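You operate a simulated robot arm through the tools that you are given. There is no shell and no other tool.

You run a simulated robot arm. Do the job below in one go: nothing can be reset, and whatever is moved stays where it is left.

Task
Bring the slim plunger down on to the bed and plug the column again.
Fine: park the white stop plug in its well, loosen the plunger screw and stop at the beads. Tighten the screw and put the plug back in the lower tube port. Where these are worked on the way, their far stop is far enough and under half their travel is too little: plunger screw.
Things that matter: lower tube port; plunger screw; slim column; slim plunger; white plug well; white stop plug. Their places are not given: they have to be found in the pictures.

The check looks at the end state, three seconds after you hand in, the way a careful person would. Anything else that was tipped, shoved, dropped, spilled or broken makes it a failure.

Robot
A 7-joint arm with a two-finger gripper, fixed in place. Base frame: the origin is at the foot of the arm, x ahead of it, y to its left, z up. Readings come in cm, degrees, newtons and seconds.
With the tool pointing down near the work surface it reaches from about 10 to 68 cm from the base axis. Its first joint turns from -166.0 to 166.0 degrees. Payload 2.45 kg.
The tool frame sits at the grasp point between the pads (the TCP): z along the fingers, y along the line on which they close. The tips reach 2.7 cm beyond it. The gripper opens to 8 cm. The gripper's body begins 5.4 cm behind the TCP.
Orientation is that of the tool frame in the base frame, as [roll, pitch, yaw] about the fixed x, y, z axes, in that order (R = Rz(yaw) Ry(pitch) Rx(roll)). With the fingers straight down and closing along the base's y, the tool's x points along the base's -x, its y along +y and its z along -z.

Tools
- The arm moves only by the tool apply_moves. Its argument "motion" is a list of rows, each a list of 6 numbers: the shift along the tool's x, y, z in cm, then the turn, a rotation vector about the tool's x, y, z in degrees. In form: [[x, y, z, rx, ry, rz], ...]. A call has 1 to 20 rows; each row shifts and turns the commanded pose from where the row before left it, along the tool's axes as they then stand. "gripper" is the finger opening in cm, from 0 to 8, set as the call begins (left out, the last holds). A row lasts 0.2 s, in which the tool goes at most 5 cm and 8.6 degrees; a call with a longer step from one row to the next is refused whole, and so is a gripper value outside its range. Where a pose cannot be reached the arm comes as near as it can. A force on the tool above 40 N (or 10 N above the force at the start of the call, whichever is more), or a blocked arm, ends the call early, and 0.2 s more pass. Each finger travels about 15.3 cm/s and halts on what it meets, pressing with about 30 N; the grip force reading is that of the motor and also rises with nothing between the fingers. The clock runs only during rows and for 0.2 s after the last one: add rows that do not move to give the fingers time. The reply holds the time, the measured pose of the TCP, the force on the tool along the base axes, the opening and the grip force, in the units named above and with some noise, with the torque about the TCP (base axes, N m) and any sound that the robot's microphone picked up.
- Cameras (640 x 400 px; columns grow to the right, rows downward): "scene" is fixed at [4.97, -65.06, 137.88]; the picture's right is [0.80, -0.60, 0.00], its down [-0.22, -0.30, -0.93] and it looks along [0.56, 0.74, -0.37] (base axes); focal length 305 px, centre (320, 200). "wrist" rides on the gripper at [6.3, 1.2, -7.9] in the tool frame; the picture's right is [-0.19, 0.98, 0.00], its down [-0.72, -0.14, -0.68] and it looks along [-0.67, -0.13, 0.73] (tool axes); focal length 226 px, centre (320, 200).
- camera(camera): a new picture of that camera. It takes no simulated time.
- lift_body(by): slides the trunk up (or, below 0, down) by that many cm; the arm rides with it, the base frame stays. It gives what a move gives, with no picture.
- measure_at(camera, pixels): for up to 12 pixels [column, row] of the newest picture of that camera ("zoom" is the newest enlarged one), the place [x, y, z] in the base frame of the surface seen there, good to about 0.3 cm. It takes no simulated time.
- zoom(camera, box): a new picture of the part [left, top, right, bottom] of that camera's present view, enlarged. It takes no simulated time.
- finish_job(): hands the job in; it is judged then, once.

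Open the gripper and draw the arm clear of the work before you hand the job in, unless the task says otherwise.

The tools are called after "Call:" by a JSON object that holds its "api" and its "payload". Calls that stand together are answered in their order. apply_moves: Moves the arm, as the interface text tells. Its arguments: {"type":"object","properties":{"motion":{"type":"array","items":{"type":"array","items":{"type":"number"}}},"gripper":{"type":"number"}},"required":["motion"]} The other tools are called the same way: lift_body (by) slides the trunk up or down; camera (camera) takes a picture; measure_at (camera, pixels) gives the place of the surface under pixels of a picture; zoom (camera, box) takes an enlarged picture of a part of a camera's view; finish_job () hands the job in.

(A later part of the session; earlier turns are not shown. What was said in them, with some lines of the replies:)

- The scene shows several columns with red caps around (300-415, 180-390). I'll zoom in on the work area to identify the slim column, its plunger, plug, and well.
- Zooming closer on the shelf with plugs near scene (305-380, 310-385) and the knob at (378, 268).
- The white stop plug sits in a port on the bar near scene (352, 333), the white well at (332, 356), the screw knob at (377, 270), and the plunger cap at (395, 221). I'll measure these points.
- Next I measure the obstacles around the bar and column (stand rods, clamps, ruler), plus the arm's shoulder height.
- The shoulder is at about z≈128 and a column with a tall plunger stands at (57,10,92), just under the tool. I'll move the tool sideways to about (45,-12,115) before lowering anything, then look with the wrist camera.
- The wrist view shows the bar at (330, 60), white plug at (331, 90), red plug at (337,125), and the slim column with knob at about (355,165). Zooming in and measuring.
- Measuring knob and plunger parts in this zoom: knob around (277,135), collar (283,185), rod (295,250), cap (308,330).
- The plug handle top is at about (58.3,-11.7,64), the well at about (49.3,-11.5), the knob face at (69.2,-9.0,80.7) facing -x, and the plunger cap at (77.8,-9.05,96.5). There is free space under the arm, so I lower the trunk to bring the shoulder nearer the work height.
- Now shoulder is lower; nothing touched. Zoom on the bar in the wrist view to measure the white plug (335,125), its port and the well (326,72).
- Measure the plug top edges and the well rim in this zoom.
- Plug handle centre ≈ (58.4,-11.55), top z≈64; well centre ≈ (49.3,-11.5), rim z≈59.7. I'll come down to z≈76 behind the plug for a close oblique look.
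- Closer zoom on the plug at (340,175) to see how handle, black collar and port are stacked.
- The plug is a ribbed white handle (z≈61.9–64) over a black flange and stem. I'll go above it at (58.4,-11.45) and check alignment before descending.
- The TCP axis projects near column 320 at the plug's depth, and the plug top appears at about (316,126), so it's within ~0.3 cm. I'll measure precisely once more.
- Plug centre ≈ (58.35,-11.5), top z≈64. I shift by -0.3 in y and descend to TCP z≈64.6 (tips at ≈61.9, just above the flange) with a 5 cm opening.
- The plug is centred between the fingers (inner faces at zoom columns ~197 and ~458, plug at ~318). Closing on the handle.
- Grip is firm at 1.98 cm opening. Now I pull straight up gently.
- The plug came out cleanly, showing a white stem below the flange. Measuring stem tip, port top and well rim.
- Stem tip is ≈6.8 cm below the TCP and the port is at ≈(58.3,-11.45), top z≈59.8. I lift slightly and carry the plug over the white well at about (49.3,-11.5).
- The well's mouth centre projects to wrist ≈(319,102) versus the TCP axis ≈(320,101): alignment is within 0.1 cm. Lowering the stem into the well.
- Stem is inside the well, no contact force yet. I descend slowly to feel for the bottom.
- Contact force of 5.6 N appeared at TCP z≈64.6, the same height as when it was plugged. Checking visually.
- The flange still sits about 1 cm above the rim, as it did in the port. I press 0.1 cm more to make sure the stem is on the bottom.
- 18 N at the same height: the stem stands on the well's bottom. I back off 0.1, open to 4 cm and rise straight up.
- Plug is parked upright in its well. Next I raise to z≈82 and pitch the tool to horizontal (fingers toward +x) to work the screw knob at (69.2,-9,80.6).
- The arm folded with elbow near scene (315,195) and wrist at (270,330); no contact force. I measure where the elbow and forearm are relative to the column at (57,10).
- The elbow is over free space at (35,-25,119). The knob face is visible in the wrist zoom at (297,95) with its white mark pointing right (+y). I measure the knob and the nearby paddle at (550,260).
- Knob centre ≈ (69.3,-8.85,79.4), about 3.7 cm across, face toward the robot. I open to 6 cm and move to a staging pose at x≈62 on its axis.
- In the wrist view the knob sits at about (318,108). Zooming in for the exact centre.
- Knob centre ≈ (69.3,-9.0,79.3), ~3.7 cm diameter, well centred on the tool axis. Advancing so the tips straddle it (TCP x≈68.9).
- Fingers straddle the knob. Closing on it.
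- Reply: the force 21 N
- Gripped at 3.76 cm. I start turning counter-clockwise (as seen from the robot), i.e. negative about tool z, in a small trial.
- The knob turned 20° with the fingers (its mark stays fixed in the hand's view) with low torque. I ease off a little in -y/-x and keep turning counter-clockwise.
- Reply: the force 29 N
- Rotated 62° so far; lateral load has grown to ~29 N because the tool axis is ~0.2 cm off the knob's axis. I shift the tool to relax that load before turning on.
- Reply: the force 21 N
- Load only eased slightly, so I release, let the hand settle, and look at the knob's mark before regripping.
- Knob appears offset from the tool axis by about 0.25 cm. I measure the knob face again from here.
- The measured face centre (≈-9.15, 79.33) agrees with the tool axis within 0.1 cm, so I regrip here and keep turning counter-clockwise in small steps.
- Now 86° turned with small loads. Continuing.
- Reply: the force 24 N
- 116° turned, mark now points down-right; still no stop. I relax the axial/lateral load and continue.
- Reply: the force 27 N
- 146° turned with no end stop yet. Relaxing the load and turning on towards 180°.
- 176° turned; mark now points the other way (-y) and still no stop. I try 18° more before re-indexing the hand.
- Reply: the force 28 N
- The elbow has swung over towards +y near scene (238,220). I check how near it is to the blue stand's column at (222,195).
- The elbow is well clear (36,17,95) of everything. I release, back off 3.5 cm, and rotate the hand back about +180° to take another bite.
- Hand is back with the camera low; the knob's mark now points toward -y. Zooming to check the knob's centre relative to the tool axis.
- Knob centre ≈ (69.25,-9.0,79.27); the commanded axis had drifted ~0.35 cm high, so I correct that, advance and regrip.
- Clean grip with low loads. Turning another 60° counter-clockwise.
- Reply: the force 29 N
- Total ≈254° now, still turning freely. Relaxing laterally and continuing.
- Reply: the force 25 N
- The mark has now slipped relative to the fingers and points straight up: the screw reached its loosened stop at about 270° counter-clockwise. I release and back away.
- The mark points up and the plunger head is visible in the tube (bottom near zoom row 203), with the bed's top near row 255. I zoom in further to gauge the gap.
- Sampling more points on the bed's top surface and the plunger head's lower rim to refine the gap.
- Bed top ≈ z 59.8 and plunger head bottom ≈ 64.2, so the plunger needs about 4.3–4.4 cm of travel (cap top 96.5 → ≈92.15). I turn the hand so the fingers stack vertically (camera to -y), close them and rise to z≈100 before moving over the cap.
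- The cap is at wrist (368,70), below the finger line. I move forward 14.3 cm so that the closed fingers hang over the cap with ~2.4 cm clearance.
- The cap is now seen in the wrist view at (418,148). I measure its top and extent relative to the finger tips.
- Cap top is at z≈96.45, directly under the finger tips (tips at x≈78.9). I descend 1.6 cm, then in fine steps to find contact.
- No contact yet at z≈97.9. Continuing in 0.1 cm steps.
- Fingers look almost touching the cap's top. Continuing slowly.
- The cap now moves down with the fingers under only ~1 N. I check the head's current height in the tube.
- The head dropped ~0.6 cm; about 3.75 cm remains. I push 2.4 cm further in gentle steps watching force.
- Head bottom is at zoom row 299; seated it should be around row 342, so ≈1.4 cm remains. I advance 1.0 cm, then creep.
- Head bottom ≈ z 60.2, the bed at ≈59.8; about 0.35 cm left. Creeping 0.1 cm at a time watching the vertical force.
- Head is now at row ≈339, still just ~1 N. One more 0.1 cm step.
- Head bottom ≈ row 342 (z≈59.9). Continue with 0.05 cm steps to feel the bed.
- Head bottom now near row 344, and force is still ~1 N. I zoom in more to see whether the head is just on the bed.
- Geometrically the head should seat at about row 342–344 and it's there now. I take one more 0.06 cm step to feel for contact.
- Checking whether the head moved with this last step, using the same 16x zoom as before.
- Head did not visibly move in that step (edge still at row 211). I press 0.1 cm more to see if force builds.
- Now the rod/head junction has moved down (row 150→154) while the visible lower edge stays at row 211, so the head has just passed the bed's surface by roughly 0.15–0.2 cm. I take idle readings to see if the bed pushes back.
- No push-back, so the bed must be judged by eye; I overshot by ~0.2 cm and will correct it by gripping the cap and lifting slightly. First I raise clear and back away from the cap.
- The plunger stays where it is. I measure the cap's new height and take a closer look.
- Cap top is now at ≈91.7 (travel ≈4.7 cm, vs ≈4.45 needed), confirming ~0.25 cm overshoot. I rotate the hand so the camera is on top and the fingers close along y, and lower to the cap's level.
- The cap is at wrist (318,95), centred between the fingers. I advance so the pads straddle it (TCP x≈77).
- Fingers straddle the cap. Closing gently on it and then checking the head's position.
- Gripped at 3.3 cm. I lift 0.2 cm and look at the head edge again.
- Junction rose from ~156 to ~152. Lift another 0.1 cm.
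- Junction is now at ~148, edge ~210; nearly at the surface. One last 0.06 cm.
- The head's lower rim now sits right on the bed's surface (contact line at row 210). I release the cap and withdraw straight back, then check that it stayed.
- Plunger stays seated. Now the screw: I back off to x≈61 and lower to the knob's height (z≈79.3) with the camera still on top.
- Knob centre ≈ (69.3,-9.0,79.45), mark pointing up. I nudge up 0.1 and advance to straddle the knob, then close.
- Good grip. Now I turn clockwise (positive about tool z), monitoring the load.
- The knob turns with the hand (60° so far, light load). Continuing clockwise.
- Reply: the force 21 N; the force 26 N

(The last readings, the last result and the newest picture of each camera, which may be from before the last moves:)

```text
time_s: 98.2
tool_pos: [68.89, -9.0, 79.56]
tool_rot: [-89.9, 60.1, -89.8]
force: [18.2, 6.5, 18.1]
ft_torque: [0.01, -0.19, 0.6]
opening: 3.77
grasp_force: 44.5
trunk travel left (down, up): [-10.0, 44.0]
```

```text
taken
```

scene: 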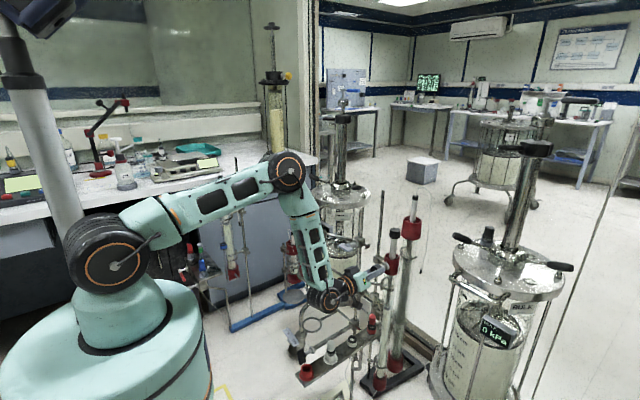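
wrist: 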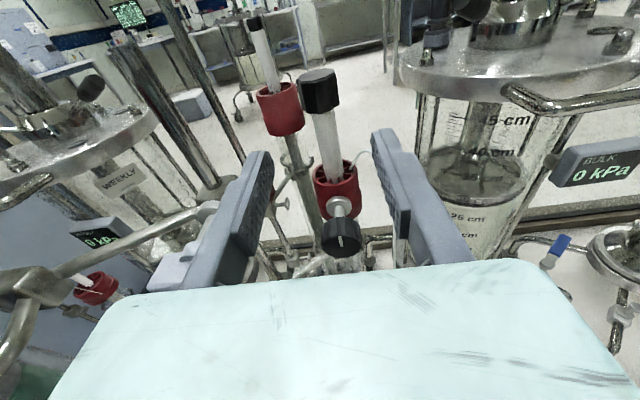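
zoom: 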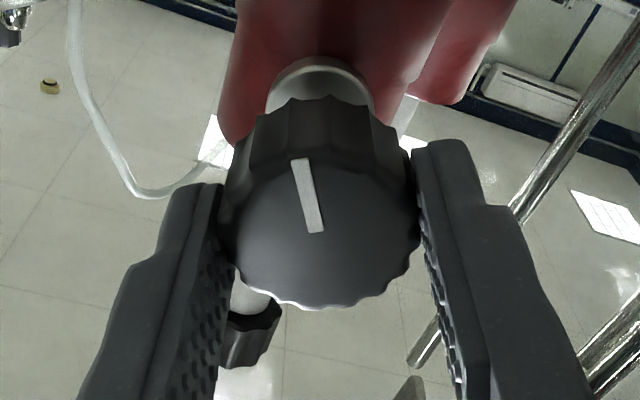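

150° done. Relaxing the load slightly and continuing clockwise.

Call:
{"api": "apply_moves", "payload": {"motion": [[-0.08, 0, 0.08, 0, 0, 0], [0, 0, 0, 0, 0, 6], [0, 0, 0, 0, 0, 6], [0, 0, 0, 0, 0, 6], [0, 0, 0, 0, 0, 6], [0, 0, 0, 0, 0, 6], [0, 0, 0, 0, 0, 0]]}}

Call:
{"api": "apply_moves", "payload": {"motion": [[-0.05, 0, 0.05, 0, 0, 0], [0, 0, 0, 0, 0, 6], [0, 0, 0, 0, 0, 6], [0, 0, 0, 0, 0, 6], [0, 0, 0, 0, 0, 6], [0, 0, 0, 0, 0, 6], [0, 0, 0, 0, 0, 0]]}}

Call:
{"api": "zoom", "payload": {"camera": "wrist", "box": [240, 80, 400, 240]}}

Call:
{"api": "camera", "payload": {"camera": "scene"}}

```text
time_s: 99.8
tool_pos: [68.9, -9.07, 79.62]
tool_rot: [122.7, 89.8, 122.8]
force: [7.4, 0.5, 9.1]
ft_torque: [0.01, 0.26, 0.5]
opening: 3.74
grasp_force: 45.8
trunk travel left (down, up): [-10.0, 44.0]
```

```text
time_s: 101.4
tool_pos: [68.86, -9.0, 79.56]
tool_rot: [90.1, 59.9, 90.2]
force: [-12.0, 3.1, 0.0]
ft_torque: [0.0, -0.21, 0.47]
opening: 3.75
grasp_force: 45.1
trunk travel left (down, up): [-10.0, 44.0]
```

```text
2.50 times, centred on (320, 160) of wrist
```

zoom: 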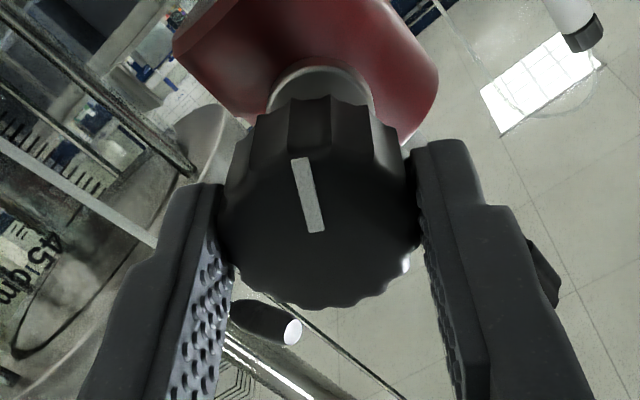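

```text
taken
```

scene: 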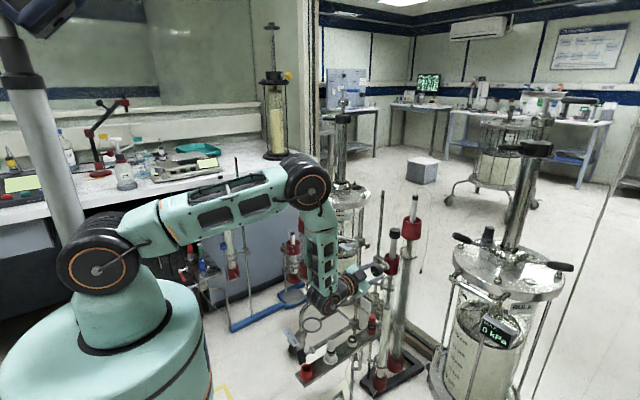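

210° done, elbow still clear. Continuing toward the clockwise stop.

Call:
{"api": "apply_moves", "payload": {"motion": [[0, 0, -0.08, 0, 0, 0], [0, 0, 0, 0, 0, 6], [0, 0, 0, 0, 0, 6], [0, 0, 0, 0, 0, 6], [0, 0, 0, 0, 0, 6], [0, 0, 0, 0, 0, 6], [0, 0, 0, 0, 0, 0]]}}

Call:
{"api": "zoom", "payload": {"camera": "wrist", "box": [240, 80, 400, 240]}}

Call:
{"api": "camera", "payload": {"camera": "scene"}}

```text
time_s: 103.0
tool_pos: [68.81, -9.07, 79.48]
tool_rot: [90.1, 30.0, 90.0]
force: [-2.5, -3.5, -9.0]
ft_torque: [0.0, 0.06, 0.59]
opening: 3.75
grasp_force: 45.1
trunk travel left (down, up): [-10.0, 44.0]
```

```text
2.50 times, centred on (320, 160) of wrist
```

zoom: 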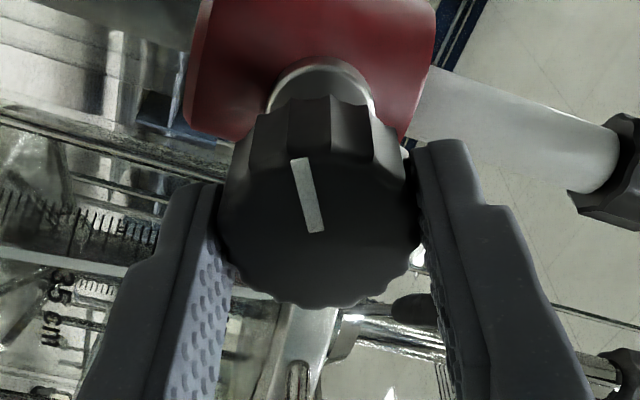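

```text
taken
```

scene: 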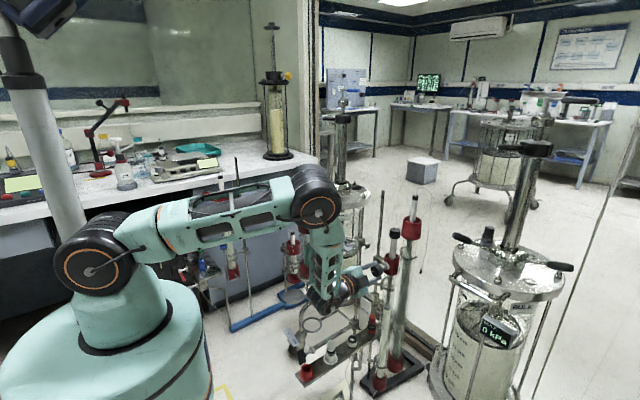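

240° done with light load. Continuing to the stop in 6° steps.

Call:
{"api": "apply_moves", "payload": {"motion": [[0, 0, 0, 0, 0, 6], [0, 0, 0, 0, 0, 6], [0, 0, 0, 0, 0, 6], [0, 0, 0, 0, 0, 6], [0, 0, 0, 0, 0, 0]]}}

Call:
{"api": "apply_moves", "payload": {"motion": [[0, 0, 0, 0, 0, 5], [0, 0, 0, 0, 0, 5], [0, 0, 0, 0, 0, 0]]}}

Call:
{"api": "zoom", "payload": {"camera": "wrist", "box": [240, 80, 400, 240]}}

Call:
{"api": "zoom", "payload": {"camera": "scene", "box": [320, 220, 420, 320]}}

```text
time_s: 104.2
tool_pos: [68.82, -9.09, 79.44]
tool_rot: [90.1, 5.9, 90.0]
force: [-4.9, -0.2, -10.1]
ft_torque: [0.02, -0.28, -0.2]
opening: 3.79
grasp_force: 45.5
trunk travel left (down, up): [-10.0, 44.0]
```

```text
time_s: 105.0
tool_pos: [68.88, -9.06, 79.45]
tool_rot: [90.2, -4.0, 89.9]
force: [-8.1, -5.0, -13.4]
ft_torque: [-0.59, -0.28, 0.33]
opening: 3.76
grasp_force: 44.8
trunk travel left (down, up): [-10.0, 44.0]
```

```text
2.50 times, centred on (320, 160) of wrist
```

zoom: 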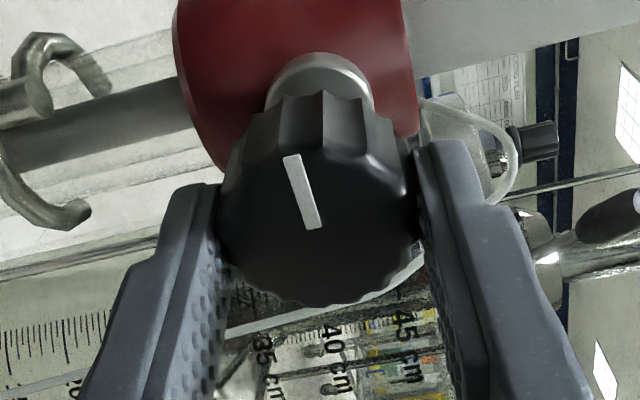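

```text
4.00 times, centred on (370, 270) of scene
```

zoom: 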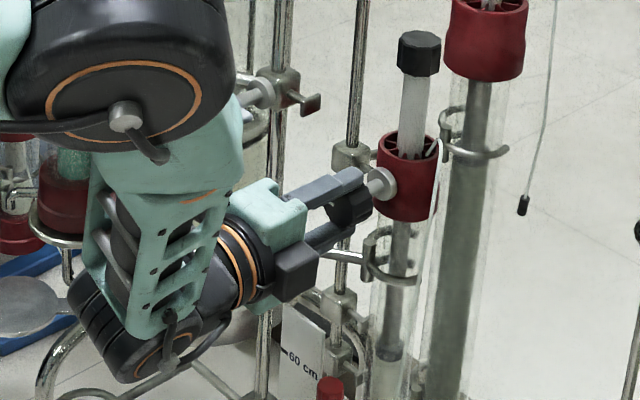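

Torque about x rose to -0.59 N·m after ~272°: the screw is tight at its clockwise stop. I release, back off, and check the mark and the plunger.

Call:
{"api": "apply_moves", "payload": {"motion": [[0, 0, 0, 0, 0, 0], [0, 0, 0, 0, 0, 0], [0, 0, -2.0, 0, 0, 0], [0, 0, -2.5, 0, 0, 0], [0, 0, -2.5, 0, 0, 0], [0, 0, -2.5, 0, 0, 0], [0, 0, 0, 0, 0, 0]], "gripper": 5.6}}

Call:
{"api": "zoom", "payload": {"camera": "scene", "box": [360, 240, 420, 300]}}

Call:
{"api": "zoom", "payload": {"camera": "scene", "box": [381, 304, 394, 316]}}

Call:
{"api": "camera", "payload": {"camera": "scene"}}

```text
time_s: 106.6
tool_pos: [59.28, -8.94, 79.52]
tool_rot: [90.1, -4.1, 90.0]
force: [0.1, 0.5, -0.5]
ft_torque: [-0.02, -0.01, -0.02]
opening: 5.62
grasp_force: 0.1
trunk travel left (down, up): [-10.0, 44.0]
```

```text
6.67 times, centred on (390, 270) of scene
```

zoom: 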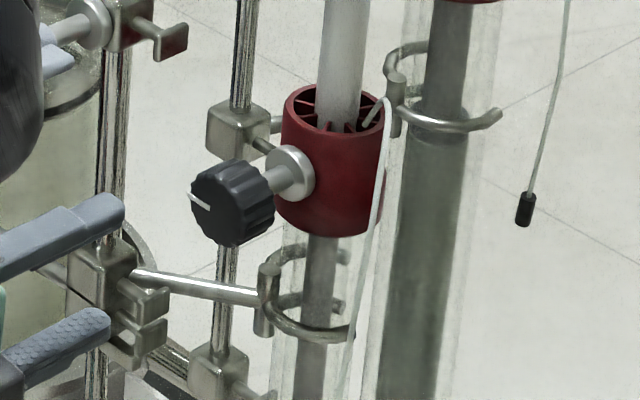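

```text
16.00 times, centred on (388, 310) of scene
```

zoom: 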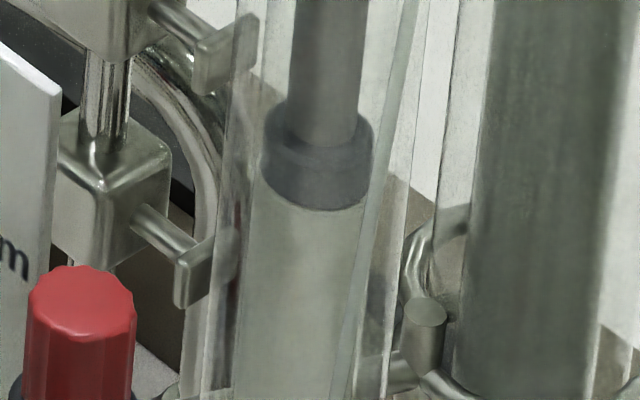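

```text
taken
```

scene: 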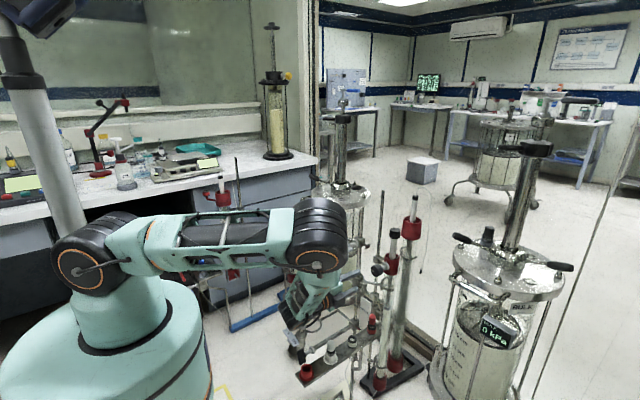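

Mark is back at its original +y position, and the plunger head still rests on the bed. I now rotate the hand back (camera down) and retreat to x≈49 before pitching the tool down again.

Call:
{"api": "apply_moves", "payload": {"motion": [[0, 0, 0, 0, 0, -8.5], [0, 0, 0, 0, 0, -8.5], [0, 0, 0, 0, 0, -8.5], [0, 0, 0, 0, 0, -8.5], [0, 0, 0, 0, 0, -8.5], [0, 0, 0, 0, 0, -8.5], [0, 0, 0, 0, 0, -8.5], [0, 0, 0, 0, 0, -8.5], [0, 0, 0, 0, 0, -8.5], [0, 0, 0, 0, 0, -8.5], [0, 0, 0, 0, 0, -8.5], [-0.5, 0, -2.5, 0, 0, 0], [-0.5, 0, -2.5, 0, 0, 0], [-0.5, 0, -2.5, 0, 0, 0], [-0.5, 0, -2.5, 0, 0, 0], [0, 0, 0, 0, 0, 0]], "gripper": 5.0}}

Call:
{"api": "camera", "payload": {"camera": "scene"}}

```text
time_s: 110.0
tool_pos: [49.33, -9.12, 81.62]
tool_rot: [91.0, 89.6, 91.0]
force: [-0.2, -0.2, -0.1]
ft_torque: [0.02, 0.01, -0.03]
opening: 5.0
grasp_force: 0.1
trunk travel left (down, up): [-10.0, 44.0]
```

```text
taken
```

scene: 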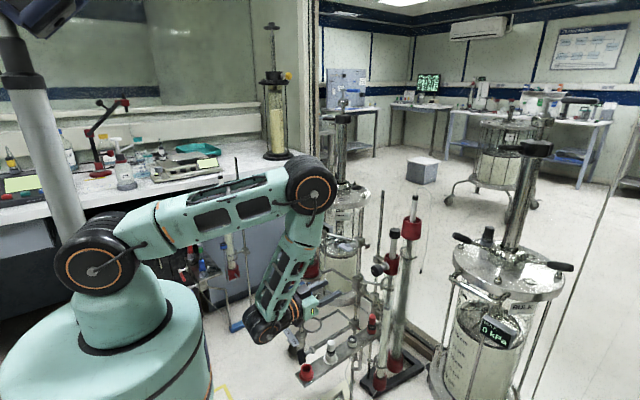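

Same safe pose as before. Pitching the tool back to pointing straight down.

Call:
{"api": "apply_moves", "payload": {"motion": [[0, 0, 0, 0, 8.2, 0], [0, 0, 0, 0, 8.2, 0], [0, 0, 0, 0, 8.2, 0], [0, 0, 0, 0, 8.2, 0], [0, 0, 0, 0, 8.2, 0], [0, 0, 0, 0, 8.2, 0], [0, 0, 0, 0, 8.2, 0], [0, 0, 0, 0, 8.2, 0], [0, 0, 0, 0, 8.2, 0], [0, 0, 0, 0, 8.2, 0], [0, 0, 0, 0, 8.0, 0], [0, 0, 0, 0, 0, 0]]}}

Call:
{"api": "camera", "payload": {"camera": "wrist"}}

Call:
{"api": "zoom", "payload": {"camera": "scene", "box": [300, 290, 390, 380]}}

```text
time_s: 112.6
tool_pos: [49.38, -9.05, 81.37]
tool_rot: [179.5, -0.1, 179.9]
force: [0.2, -0.4, 0.2]
ft_torque: [-0.01, 0.04, -0.04]
opening: 5.02
grasp_force: 0.0
trunk travel left (down, up): [-10.0, 44.0]
```

```text
taken
```

wrist: 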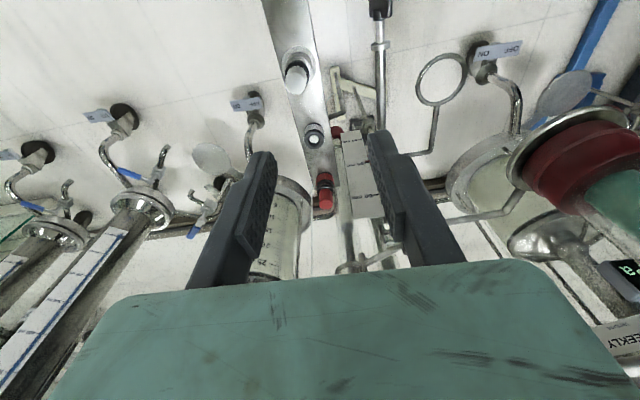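

```text
4.44 times, centred on (345, 335) of scene
```

zoom: 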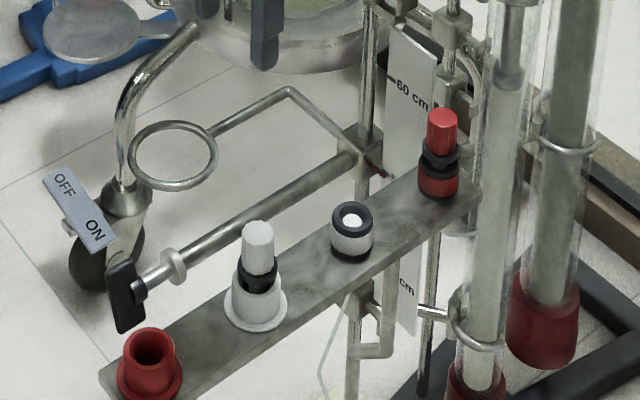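

The plug stands upright in the well. I correct the 0.5° tilt, move over it (y≈-11.5) and come down to z≈70.

Call:
{"api": "apply_moves", "payload": {"motion": [[0, -0.8, 2.5, 0.5, 0, 0], [0, -0.8, 2.5, 0, 0, 0], [0, -0.8, 2.5, 0, 0, 0], [0, 0, 2.0, 0, 0, 0], [0, 0, 1.9, 0, 0, 0], [0, 0, 0, 0, 0, 0]], "gripper": 5.0}}

Call:
{"api": "zoom", "payload": {"camera": "wrist", "box": [270, 60, 370, 170]}}

Call:
{"api": "measure_at", "payload": {"camera": "zoom", "pixels": [[310, 260], [310, 240], [310, 280], [280, 260], [340, 260], [310, 220], [310, 300], [260, 260], [360, 260]]}}

```text
time_s: 114.0
tool_pos: [49.4, -11.39, 70.11]
tool_rot: [-180.0, -0.1, 179.9]
force: [-0.1, -0.3, -0.3]
ft_torque: [0.01, -0.01, -0.01]
opening: 5.01
grasp_force: 0.1
trunk travel left (down, up): [-10.0, 44.0]
```

```text
3.64 times, centred on (320, 115) of wrist
```

zoom: 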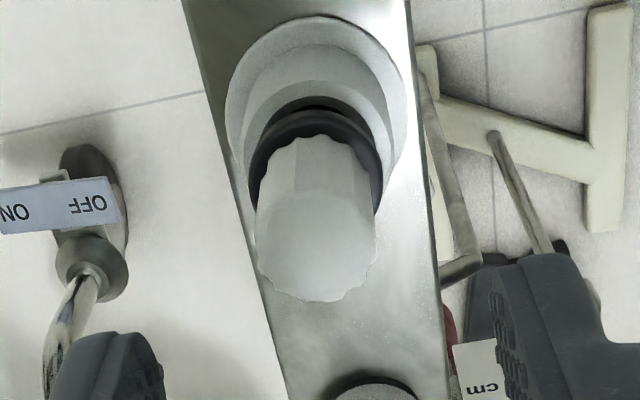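

```text
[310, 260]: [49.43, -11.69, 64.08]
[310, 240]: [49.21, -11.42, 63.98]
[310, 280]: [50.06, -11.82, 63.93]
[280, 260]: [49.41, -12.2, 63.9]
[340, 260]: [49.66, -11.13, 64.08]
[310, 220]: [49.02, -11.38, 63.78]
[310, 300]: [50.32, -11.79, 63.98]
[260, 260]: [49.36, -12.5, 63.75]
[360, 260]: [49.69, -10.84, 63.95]
```

Plug top centre ≈ (49.35,-11.5,64). Descending to z≈64.6 and gripping.

Call:
{"api": "apply_moves", "payload": {"motion": [[0.03, -0.07, 1.6, 0, 0, 0], [0, 0, 1.6, 0, 0, 0], [0, 0, 1.3, 0, 0, 0], [0, 0, 1.0, 0, 0, 0], [0, 0, 0, 0, 0, 0]]}}

Call:
{"api": "apply_moves", "payload": {"motion": [[0, 0, 0, 0, 0, 0], [0, 0, 0, 0, 0, 0], [0, 0, 0, 0, 0, 0]], "gripper": 0.5}}

Call:
{"api": "zoom", "payload": {"camera": "wrist", "box": [240, 80, 400, 220]}}

```text
time_s: 115.2
tool_pos: [49.29, -11.46, 64.43]
tool_rot: [179.9, 0.0, 180.0]
force: [1.2, -0.4, 0.3]
ft_torque: [0.01, -0.02, 0.04]
opening: 5.02
grasp_force: 0.0
trunk travel left (down, up): [-10.0, 44.0]
```

```text
time_s: 116.0
tool_pos: [49.17, -11.49, 64.5]
tool_rot: [-180.0, 0.0, 180.0]
force: [0.6, -0.1, 0.3]
ft_torque: [0.01, 0.0, -0.02]
opening: 1.97
grasp_force: 29.9
trunk travel left (down, up): [-10.0, 44.0]
```

```text
2.86 times, centred on (320, 150) of wrist
```

zoom: 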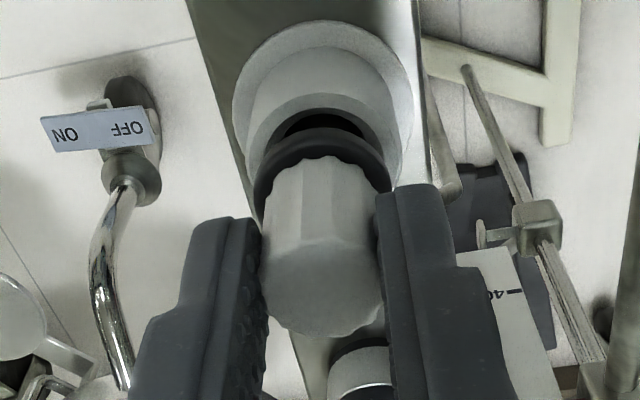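

Gripped at 1.97 cm. Lifting straight out of the well by 5.5 cm, then carrying to above the port at x≈58.2.

Call:
{"api": "apply_moves", "payload": {"motion": [[0, 0, -0.6, 0, 0, 0], [0, 0, -0.8, 0, 0, 0], [0, 0, -1.0, 0, 0, 0], [0, 0, -1.3, 0, 0, 0], [0, 0, -1.5, 0, 0, 0], [-1.8, 0, 0, 0, 0, 0], [-1.8, 0, 0, 0, 0, 0], [-1.8, 0, 0, 0, 0, 0], [-1.8, 0, 0, 0, 0, 0], [-1.7, 0, 0, 0, 0, 0], [0, 0, 0, 0, 0, 0]]}}

Call:
{"api": "zoom", "payload": {"camera": "wrist", "box": [270, 50, 370, 150]}}

Call:
{"api": "zoom", "payload": {"camera": "scene", "box": [325, 300, 385, 360]}}

```text
time_s: 118.4
tool_pos: [58.4, -11.54, 69.81]
tool_rot: [-180.0, 0.0, -180.0]
force: [0.3, 0.1, -0.3]
ft_torque: [0.02, 0.01, 0.04]
opening: 1.97
grasp_force: 29.6
trunk travel left (down, up): [-10.0, 44.0]
```

```text
4.00 times, centred on (320, 100) of wrist
```

zoom: 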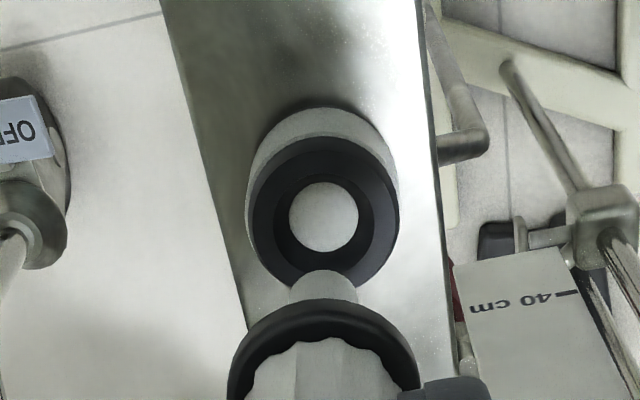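

```text
6.67 times, centred on (355, 330) of scene
```

zoom: 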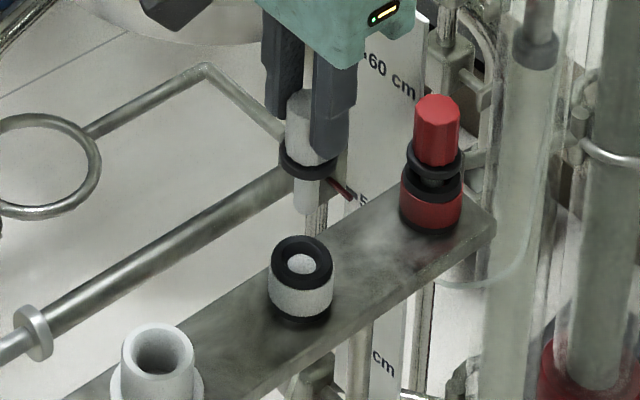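

Above the port. I measure the port rim and stem tip to fine-tune the alignment.

Call:
{"api": "measure_at", "payload": {"camera": "zoom", "pixels": [[306, 180], [306, 190], [306, 200], [306, 208], [297, 200], [314, 200], [301, 244], [301, 281], [276, 262], [326, 264], [302, 263], [302, 290]]}}

Call:
{"api": "zoom", "payload": {"camera": "wrist", "box": [270, 50, 370, 150]}}

Call:
{"api": "measure_at", "payload": {"camera": "zoom", "pixels": [[324, 160], [262, 210], [384, 210], [324, 215], [270, 250], [378, 250], [280, 170], [370, 170], [324, 285], [324, 292], [305, 290], [345, 290]]}}

```text
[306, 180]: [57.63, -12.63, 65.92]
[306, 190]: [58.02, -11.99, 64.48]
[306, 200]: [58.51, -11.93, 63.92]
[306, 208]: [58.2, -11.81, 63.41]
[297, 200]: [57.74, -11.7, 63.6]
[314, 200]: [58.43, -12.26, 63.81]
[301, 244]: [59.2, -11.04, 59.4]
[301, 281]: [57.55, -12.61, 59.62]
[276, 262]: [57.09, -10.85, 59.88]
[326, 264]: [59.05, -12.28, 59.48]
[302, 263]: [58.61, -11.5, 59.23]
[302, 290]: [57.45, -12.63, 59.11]
```

```text
4.00 times, centred on (320, 100) of wrist
```

zoom: 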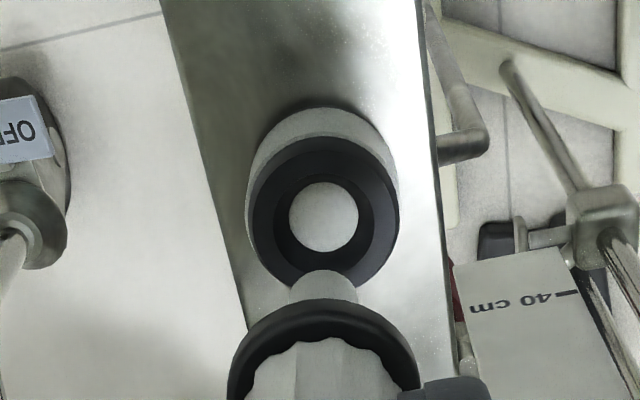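

```text
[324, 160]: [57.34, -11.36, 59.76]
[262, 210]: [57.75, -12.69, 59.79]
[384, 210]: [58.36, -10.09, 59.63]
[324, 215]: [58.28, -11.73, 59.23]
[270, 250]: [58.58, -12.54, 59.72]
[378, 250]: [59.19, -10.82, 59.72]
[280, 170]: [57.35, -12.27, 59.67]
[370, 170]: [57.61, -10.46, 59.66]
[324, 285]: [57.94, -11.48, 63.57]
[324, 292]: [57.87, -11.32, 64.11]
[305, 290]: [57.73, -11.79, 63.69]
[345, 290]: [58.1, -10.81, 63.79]
```

Stem axis ≈ (58.55,-11.5) while the port centre ≈ (58.27,-11.55), so I shift the hand 0.25 cm toward -x and look again.

Call:
{"api": "apply_moves", "payload": {"motion": [[0.24, -0.03, 1.0, 0, 0, 0], [0, 0, 1.0, 0, 0, 0], [0, 0, 0, 0, 0, 0]]}}

Call:
{"api": "zoom", "payload": {"camera": "wrist", "box": [280, 60, 360, 150]}}

Call:
{"api": "zoom", "payload": {"camera": "scene", "box": [335, 315, 370, 350]}}

```text
time_s: 119.2
tool_pos: [57.91, -11.62, 67.72]
tool_rot: [180.0, 0.0, -180.0]
force: [-0.3, 0.7, -0.2]
ft_torque: [0.01, -0.03, 0.02]
opening: 2.02
grasp_force: 30.2
trunk travel left (down, up): [-10.0, 44.0]
```

```text
4.44 times, centred on (320, 105) of wrist
```

zoom: 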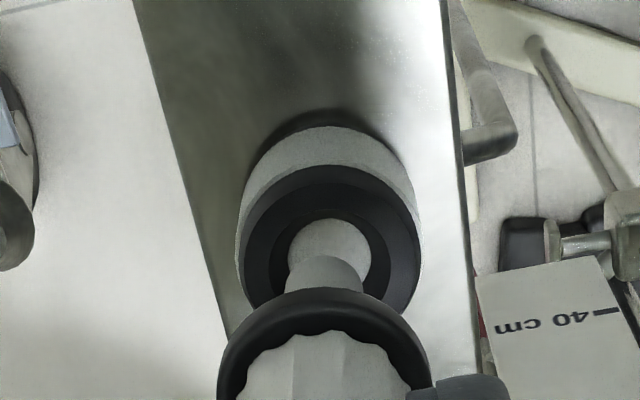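

```text
11.43 times, centred on (352, 332) of scene
```

zoom: 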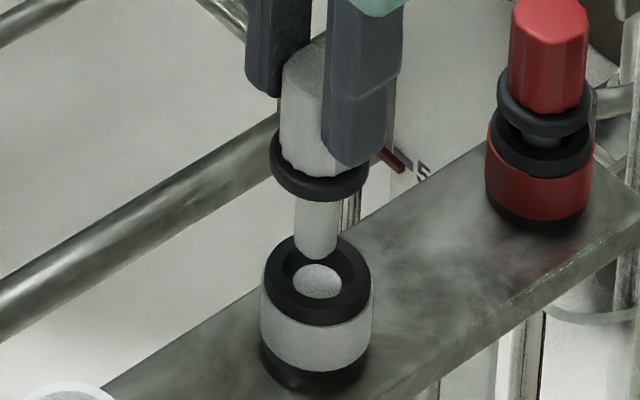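

Stem and port now line up in both views (scene columns 317 vs 318; wrist offset ≈0.06 cm). I descend slowly with a tiny +y trim, watching force.

Call:
{"api": "apply_moves", "payload": {"motion": [[0, 0.05, 0.4, 0, 0, 0], [0, 0, 0.4, 0, 0, 0], [0, 0, 0.3, 0, 0, 0], [0, 0, 0.3, 0, 0, 0], [0, 0, 0.3, 0, 0, 0], [0, 0, 0, 0, 0, 0]]}}

Call:
{"api": "zoom", "payload": {"camera": "wrist", "box": [280, 70, 360, 160]}}

Call:
{"api": "zoom", "payload": {"camera": "scene", "box": [335, 315, 370, 350]}}

```text
time_s: 120.6
tool_pos: [57.94, -11.36, 66.22]
tool_rot: [-180.0, -0.1, 180.0]
force: [1.6, 0.8, 1.3]
ft_torque: [-0.05, -0.1, 0.02]
opening: 1.99
grasp_force: 30.3
trunk travel left (down, up): [-10.0, 44.0]
```

```text
4.44 times, centred on (320, 115) of wrist
```

zoom: 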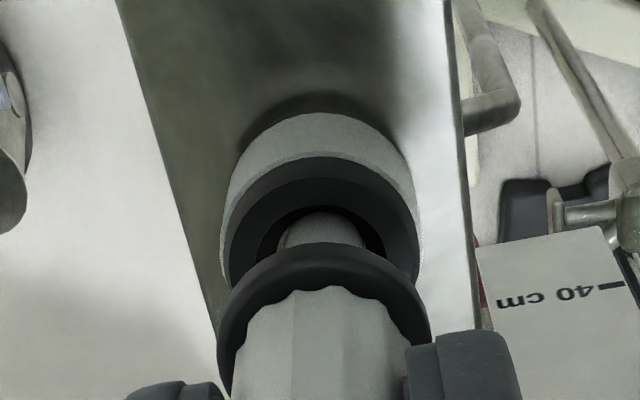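

```text
11.43 times, centred on (352, 332) of scene
```

zoom: 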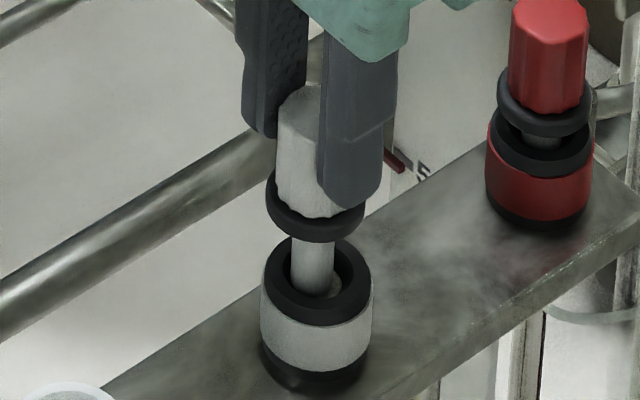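

Stem tip has entered the port mouth with no significant force; in the scene view it sits ~0.12 cm left of centre. I trim +0.1 cm in x and continue down in small steps.

Call:
{"api": "apply_moves", "payload": {"motion": [[-0.1, 0, 0, 0, 0, 0], [0, 0, 0.15, 0, 0, 0], [0, 0, 0.15, 0, 0, 0], [0, 0, 0.15, 0, 0, 0], [0, 0, 0, 0, 0, 0]]}}

Call:
{"api": "apply_moves", "payload": {"motion": [[0, 0, 0.15, 0, 0, 0], [0, 0, 0.15, 0, 0, 0], [0, 0, 0.15, 0, 0, 0], [0, 0, 0, 0, 0, 0]]}}

Call:
{"api": "zoom", "payload": {"camera": "scene", "box": [335, 315, 370, 350]}}

```text
time_s: 121.8
tool_pos: [58.1, -11.37, 65.69]
tool_rot: [-180.0, 0.0, 179.9]
force: [-0.5, 0.3, -0.3]
ft_torque: [0.0, 0.0, 0.01]
opening: 1.99
grasp_force: 29.9
trunk travel left (down, up): [-10.0, 44.0]
```

```text
time_s: 122.8
tool_pos: [58.13, -11.36, 65.2]
tool_rot: [180.0, 0.0, -180.0]
force: [0.5, -0.7, 0.4]
ft_torque: [-0.03, -0.03, -0.01]
opening: 2.01
grasp_force: 29.9
trunk travel left (down, up): [-10.0, 44.0]
```

```text
11.43 times, centred on (352, 332) of scene
```

zoom: 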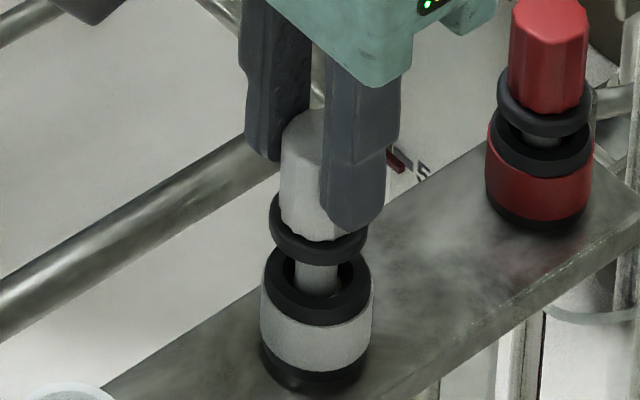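

Stem is centred in the port with no load. Continuing to the seat at about z≈64.55.

Call:
{"api": "apply_moves", "payload": {"motion": [[0, 0, 0.15, 0, 0, 0], [0, 0, 0.15, 0, 0, 0], [0, 0, 0.15, 0, 0, 0], [0, 0, 0, 0, 0, 0]]}}

Call:
{"api": "apply_moves", "payload": {"motion": [[0, 0, 0.1, 0, 0, 0], [0, 0, 0.1, 0, 0, 0], [0, 0, 0, 0, 0, 0]]}}

Call:
{"api": "zoom", "payload": {"camera": "scene", "box": [335, 315, 370, 350]}}

```text
time_s: 123.8
tool_pos: [58.1, -11.27, 64.78]
tool_rot: [180.0, 0.0, 180.0]
force: [0.0, 1.0, -0.4]
ft_torque: [-0.08, -0.02, -0.02]
opening: 1.99
grasp_force: 29.9
trunk travel left (down, up): [-10.0, 44.0]
```

```text
time_s: 124.6
tool_pos: [58.19, -11.49, 64.66]
tool_rot: [180.0, 0.0, -179.9]
force: [1.3, 0.2, 0.0]
ft_torque: [0.08, -0.03, 0.0]
opening: 2.02
grasp_force: 29.5
trunk travel left (down, up): [-10.0, 44.0]
```

```text
11.43 times, centred on (352, 332) of scene
```

zoom: 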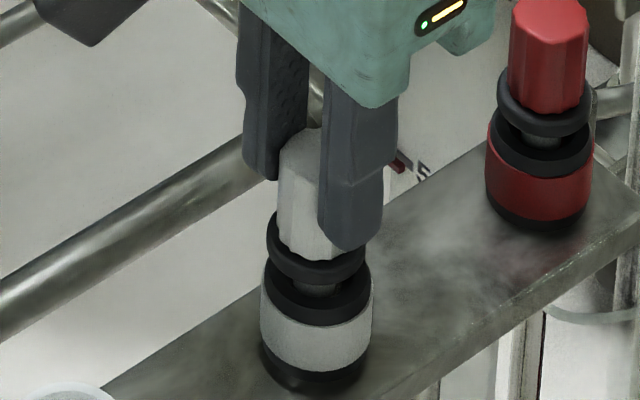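

It is nearly as deep as the red plug looks. A bit further to feel the seat.

Call:
{"api": "apply_moves", "payload": {"motion": [[0, 0, 0.1, 0, 0, 0], [0, 0, 0, 0, 0, 0]]}}

Call:
{"api": "apply_moves", "payload": {"motion": [[0, 0, 0.08, 0, 0, 0], [0, 0, 0, 0, 0, 0]]}}

```text
time_s: 125.2
tool_pos: [58.07, -11.52, 64.62]
tool_rot: [-179.9, 0.0, 180.0]
force: [1.5, 0.3, 4.9]
ft_torque: [-0.19, -0.05, -0.02]
opening: 1.98
grasp_force: 29.9
trunk travel left (down, up): [-10.0, 44.0]
```

```text
time_s: 125.8
tool_pos: [58.18, -11.51, 64.58]
tool_rot: [179.9, 0.1, -179.9]
force: [-2.6, 2.4, 14.7]
ft_torque: [0.14, 0.14, -0.03]
opening: 1.95
grasp_force: 30.2
trunk travel left (down, up): [-10.0, 44.0]
```

14.7 N of contact at z≈64.58: it's on its seat. One more small press to make sure it's fully home, then compare visually.

Call:
{"api": "apply_moves", "payload": {"motion": [[0, 0, 0.07, 0, 0, 0], [0, 0, 0, 0, 0, 0]]}}

Call:
{"api": "zoom", "payload": {"camera": "scene", "box": [335, 315, 370, 350]}}

Call:
{"api": "zoom", "payload": {"camera": "wrist", "box": [240, 80, 400, 220]}}

```text
time_s: 126.4
tool_pos: [58.11, -11.5, 64.43]
tool_rot: [-179.9, 0.2, 180.0]
force: [-0.4, -1.7, 22.7]
ft_torque: [-0.28, 0.02, -0.03]
opening: 1.97
grasp_force: 29.8
trunk travel left (down, up): [-10.0, 44.0]
```

```text
11.43 times, centred on (352, 332) of scene
```

zoom: 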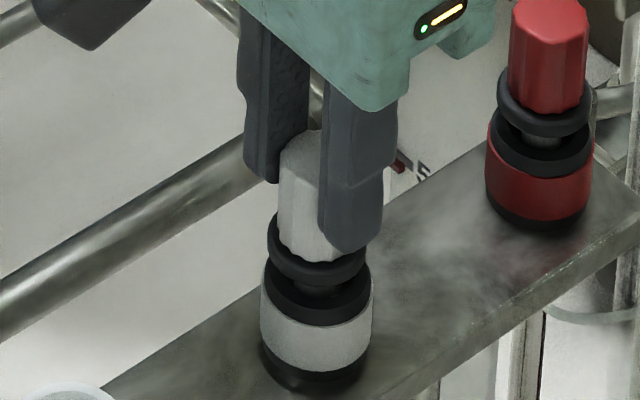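

```text
2.86 times, centred on (320, 150) of wrist
```

zoom: 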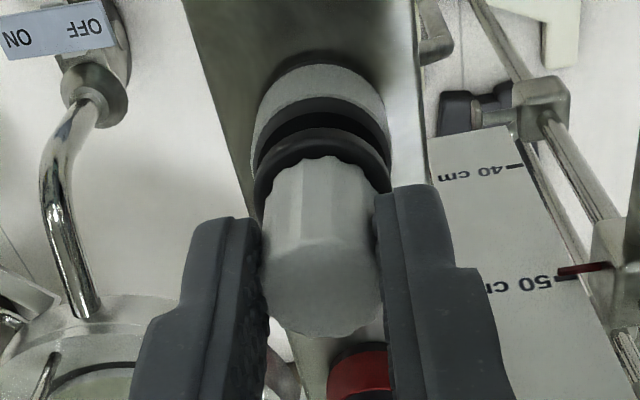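

The plug now looks seated just like the red one (flange-to-ring spacing 38 px for both). I relieve the pressure, open and rise straight up.

Call:
{"api": "apply_moves", "payload": {"motion": [[0, 0, -0.15, 0, 0, 0], [0, 0, 0, 0, 0, 0]]}}

Call:
{"api": "apply_moves", "payload": {"motion": [[0, 0, 0, 0, 0, 0], [0, 0, 0, 0, 0, 0], [0, 0, -1.0, 0, 0, 0], [0, 0, -2.0, 0, 0, 0], [0, 0, -3.0, 0, 0, 0], [0, 0, -4.0, 0, 0, 0], [0, 0, 0, 0, 0, 0]], "gripper": 4.5}}

Call:
{"api": "zoom", "payload": {"camera": "scene", "box": [335, 315, 370, 350]}}

Call:
{"api": "zoom", "payload": {"camera": "wrist", "box": [270, 50, 370, 170]}}

```text
time_s: 127.0
tool_pos: [58.19, -11.44, 64.51]
tool_rot: [180.0, 0.0, 180.0]
force: [4.1, -0.3, 9.3]
ft_torque: [0.12, -0.22, 0.01]
opening: 1.96
grasp_force: 30.3
trunk travel left (down, up): [-10.0, 44.0]
```

```text
time_s: 128.6
tool_pos: [57.96, -11.37, 74.57]
tool_rot: [180.0, -0.1, -180.0]
force: [-0.8, 0.8, 0.9]
ft_torque: [0.01, -0.01, 0.0]
opening: 4.51
grasp_force: 0.0
trunk travel left (down, up): [-10.0, 44.0]
```

```text
11.43 times, centred on (352, 332) of scene
```

zoom: 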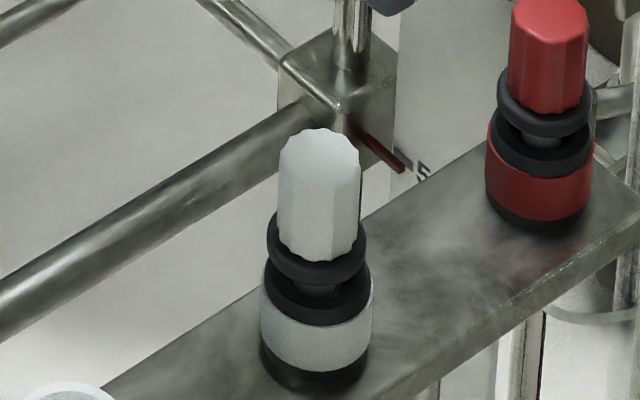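

```text
3.33 times, centred on (320, 110) of wrist
```

zoom: 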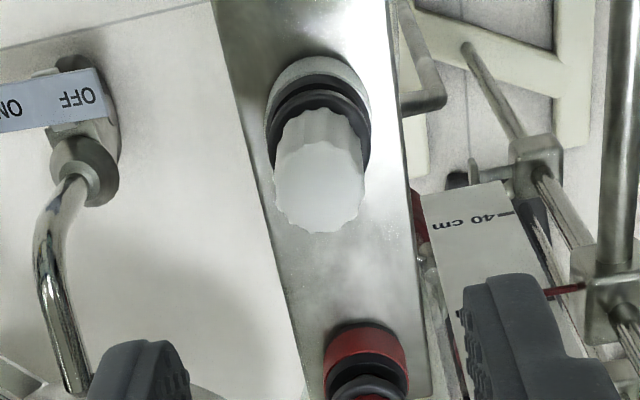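

The plug stands upright in the port. I check its top position against the start (58.35,-11.5,64.0) and the plunger head/knob once more.

Call:
{"api": "measure_at", "payload": {"camera": "zoom", "pixels": [[318, 185], [318, 170], [318, 200], [295, 185], [340, 185], [318, 215]]}}

Call:
{"api": "zoom", "payload": {"camera": "scene", "box": [375, 285, 405, 315]}}

Call:
{"api": "zoom", "payload": {"camera": "scene", "box": [350, 200, 440, 300]}}

Call:
{"api": "zoom", "payload": {"camera": "scene", "box": [290, 300, 390, 400]}}

```text
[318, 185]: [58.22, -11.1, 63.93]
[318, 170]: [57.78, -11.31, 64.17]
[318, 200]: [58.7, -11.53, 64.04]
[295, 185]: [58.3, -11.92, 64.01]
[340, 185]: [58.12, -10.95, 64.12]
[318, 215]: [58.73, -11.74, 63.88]
```

```text
13.33 times, centred on (390, 300) of scene
```

zoom: 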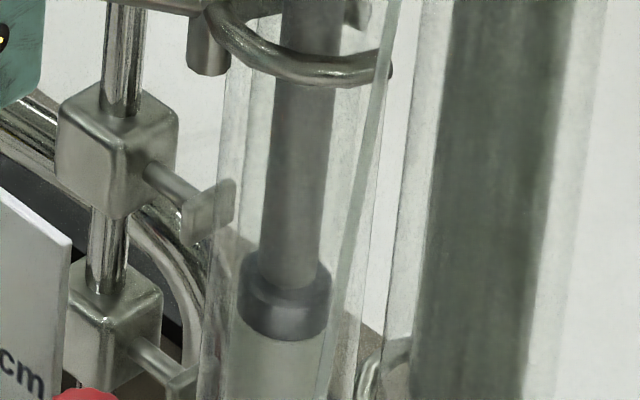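

```text
4.00 times, centred on (395, 250) of scene
```

zoom: 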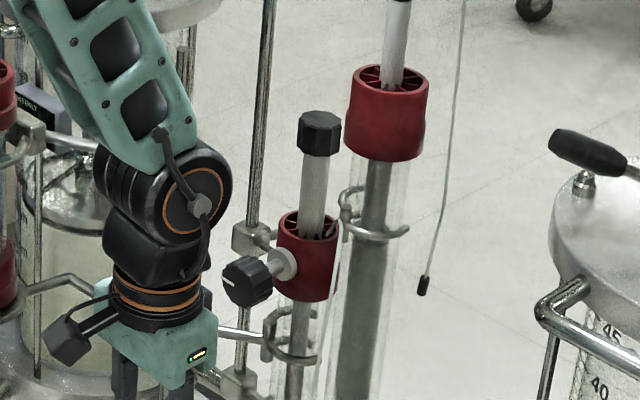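

```text
4.00 times, centred on (340, 350) of scene
```

zoom: 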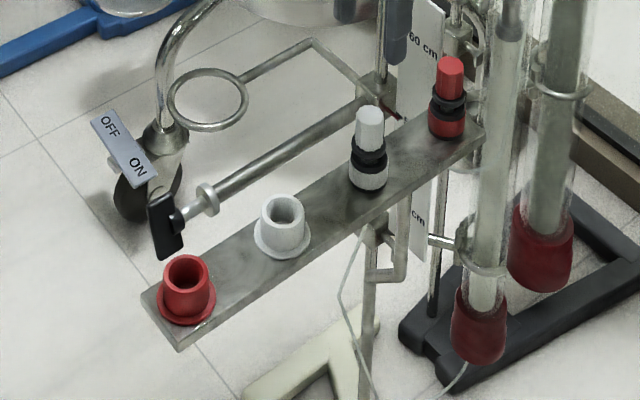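

Everything matches: plug in port, well empty as at start, screw mark at its tight position, plunger head on the bed. I draw the arm back and up clear of the work with the gripper open.

Call:
{"api": "apply_moves", "payload": {"motion": [[2.0, 0, -1.0, 0, 0, 0], [2.0, 0, -2.0, 0, 0, 0], [2.0, 0, -3.0, 0, 0, 0], [2.0, 0, -3.0, 0, 0, 0], [2.0, 0, -3.0, 0, 0, 0], [2.0, 0, -3.0, 0, 0, 0], [1.0, 0, -3.0, 0, 0, 0], [0, 0, -3.0, 0, 0, 0], [0, 0, 0, 0, 0, 0]], "gripper": 7}}

Call:
{"api": "camera", "payload": {"camera": "scene"}}

Call:
{"api": "zoom", "payload": {"camera": "scene", "box": [280, 180, 440, 400]}}

Call:
{"api": "zoom", "payload": {"camera": "scene", "box": [381, 304, 394, 316]}}

```text
time_s: 130.6
tool_pos: [45.01, -11.63, 95.67]
tool_rot: [-180.0, 0.0, 180.0]
force: [-0.3, 1.5, 0.2]
ft_torque: [-0.02, -0.01, 0.02]
opening: 6.99
grasp_force: 0.1
trunk travel left (down, up): [-10.0, 44.0]
```

```text
taken
```

scene: 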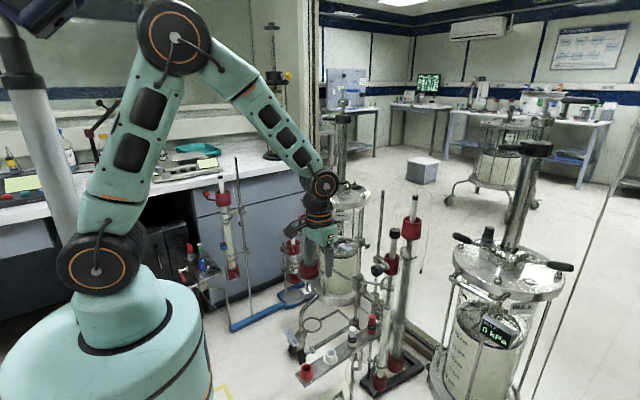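

```text
1.82 times, centred on (360, 290) of scene
```

zoom: 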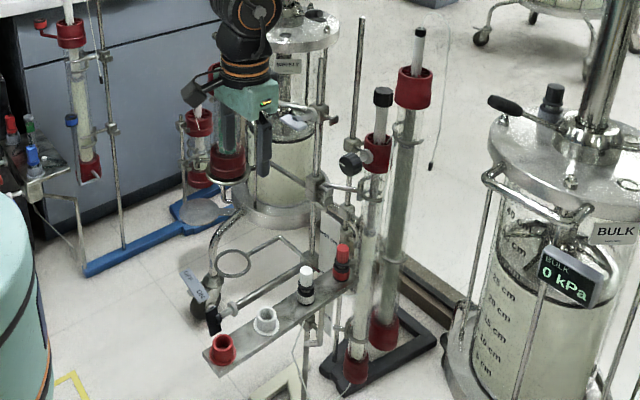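

```text
16.00 times, centred on (388, 310) of scene
```

zoom: 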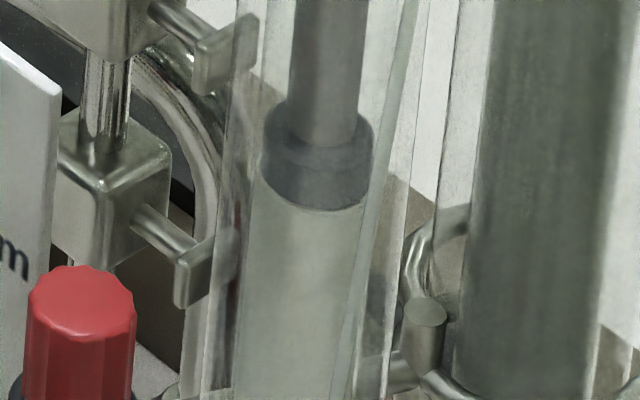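

The arm is clear with the gripper open. The plunger head sits on the bed, the screw is tight and the white plug is back in the lower tube port with nothing else disturbed, so I hand the job in.

Call:
{"api": "finish_job", "payload": {}}

```text
The job is handed in.
```

I've handed the job in. The slim plunger is resting on the bed and the column is plugged again.

1. **Plug parked:** I pulled the white stop plug from the lower tube port and stood it in its well.
2. **Screw loosened:** I turned the plunger screw counter-clockwise to its far stop, about 270°.
3. **Plunger down:** I pushed the plunger down about 4.5 cm to the beads. The bed gave no resistance that I could feel, so I set the stop by eye. I first went about 0.2 cm past the bed surface, then gripped the cap and lifted it back until the head sat on the surface. For a short time the head was slightly into the beads.
4. **Screw tightened:** I turned the screw clockwise about 270° to its other stop, and its mark is back where it started.
5. **Plug replaced:** I put the white plug back in the lower tube port and pressed it home. Its height matches the start position.

The arm is drawn clear with the gripper open. In the last pictures, nothing else had been moved, tipped or spilled.
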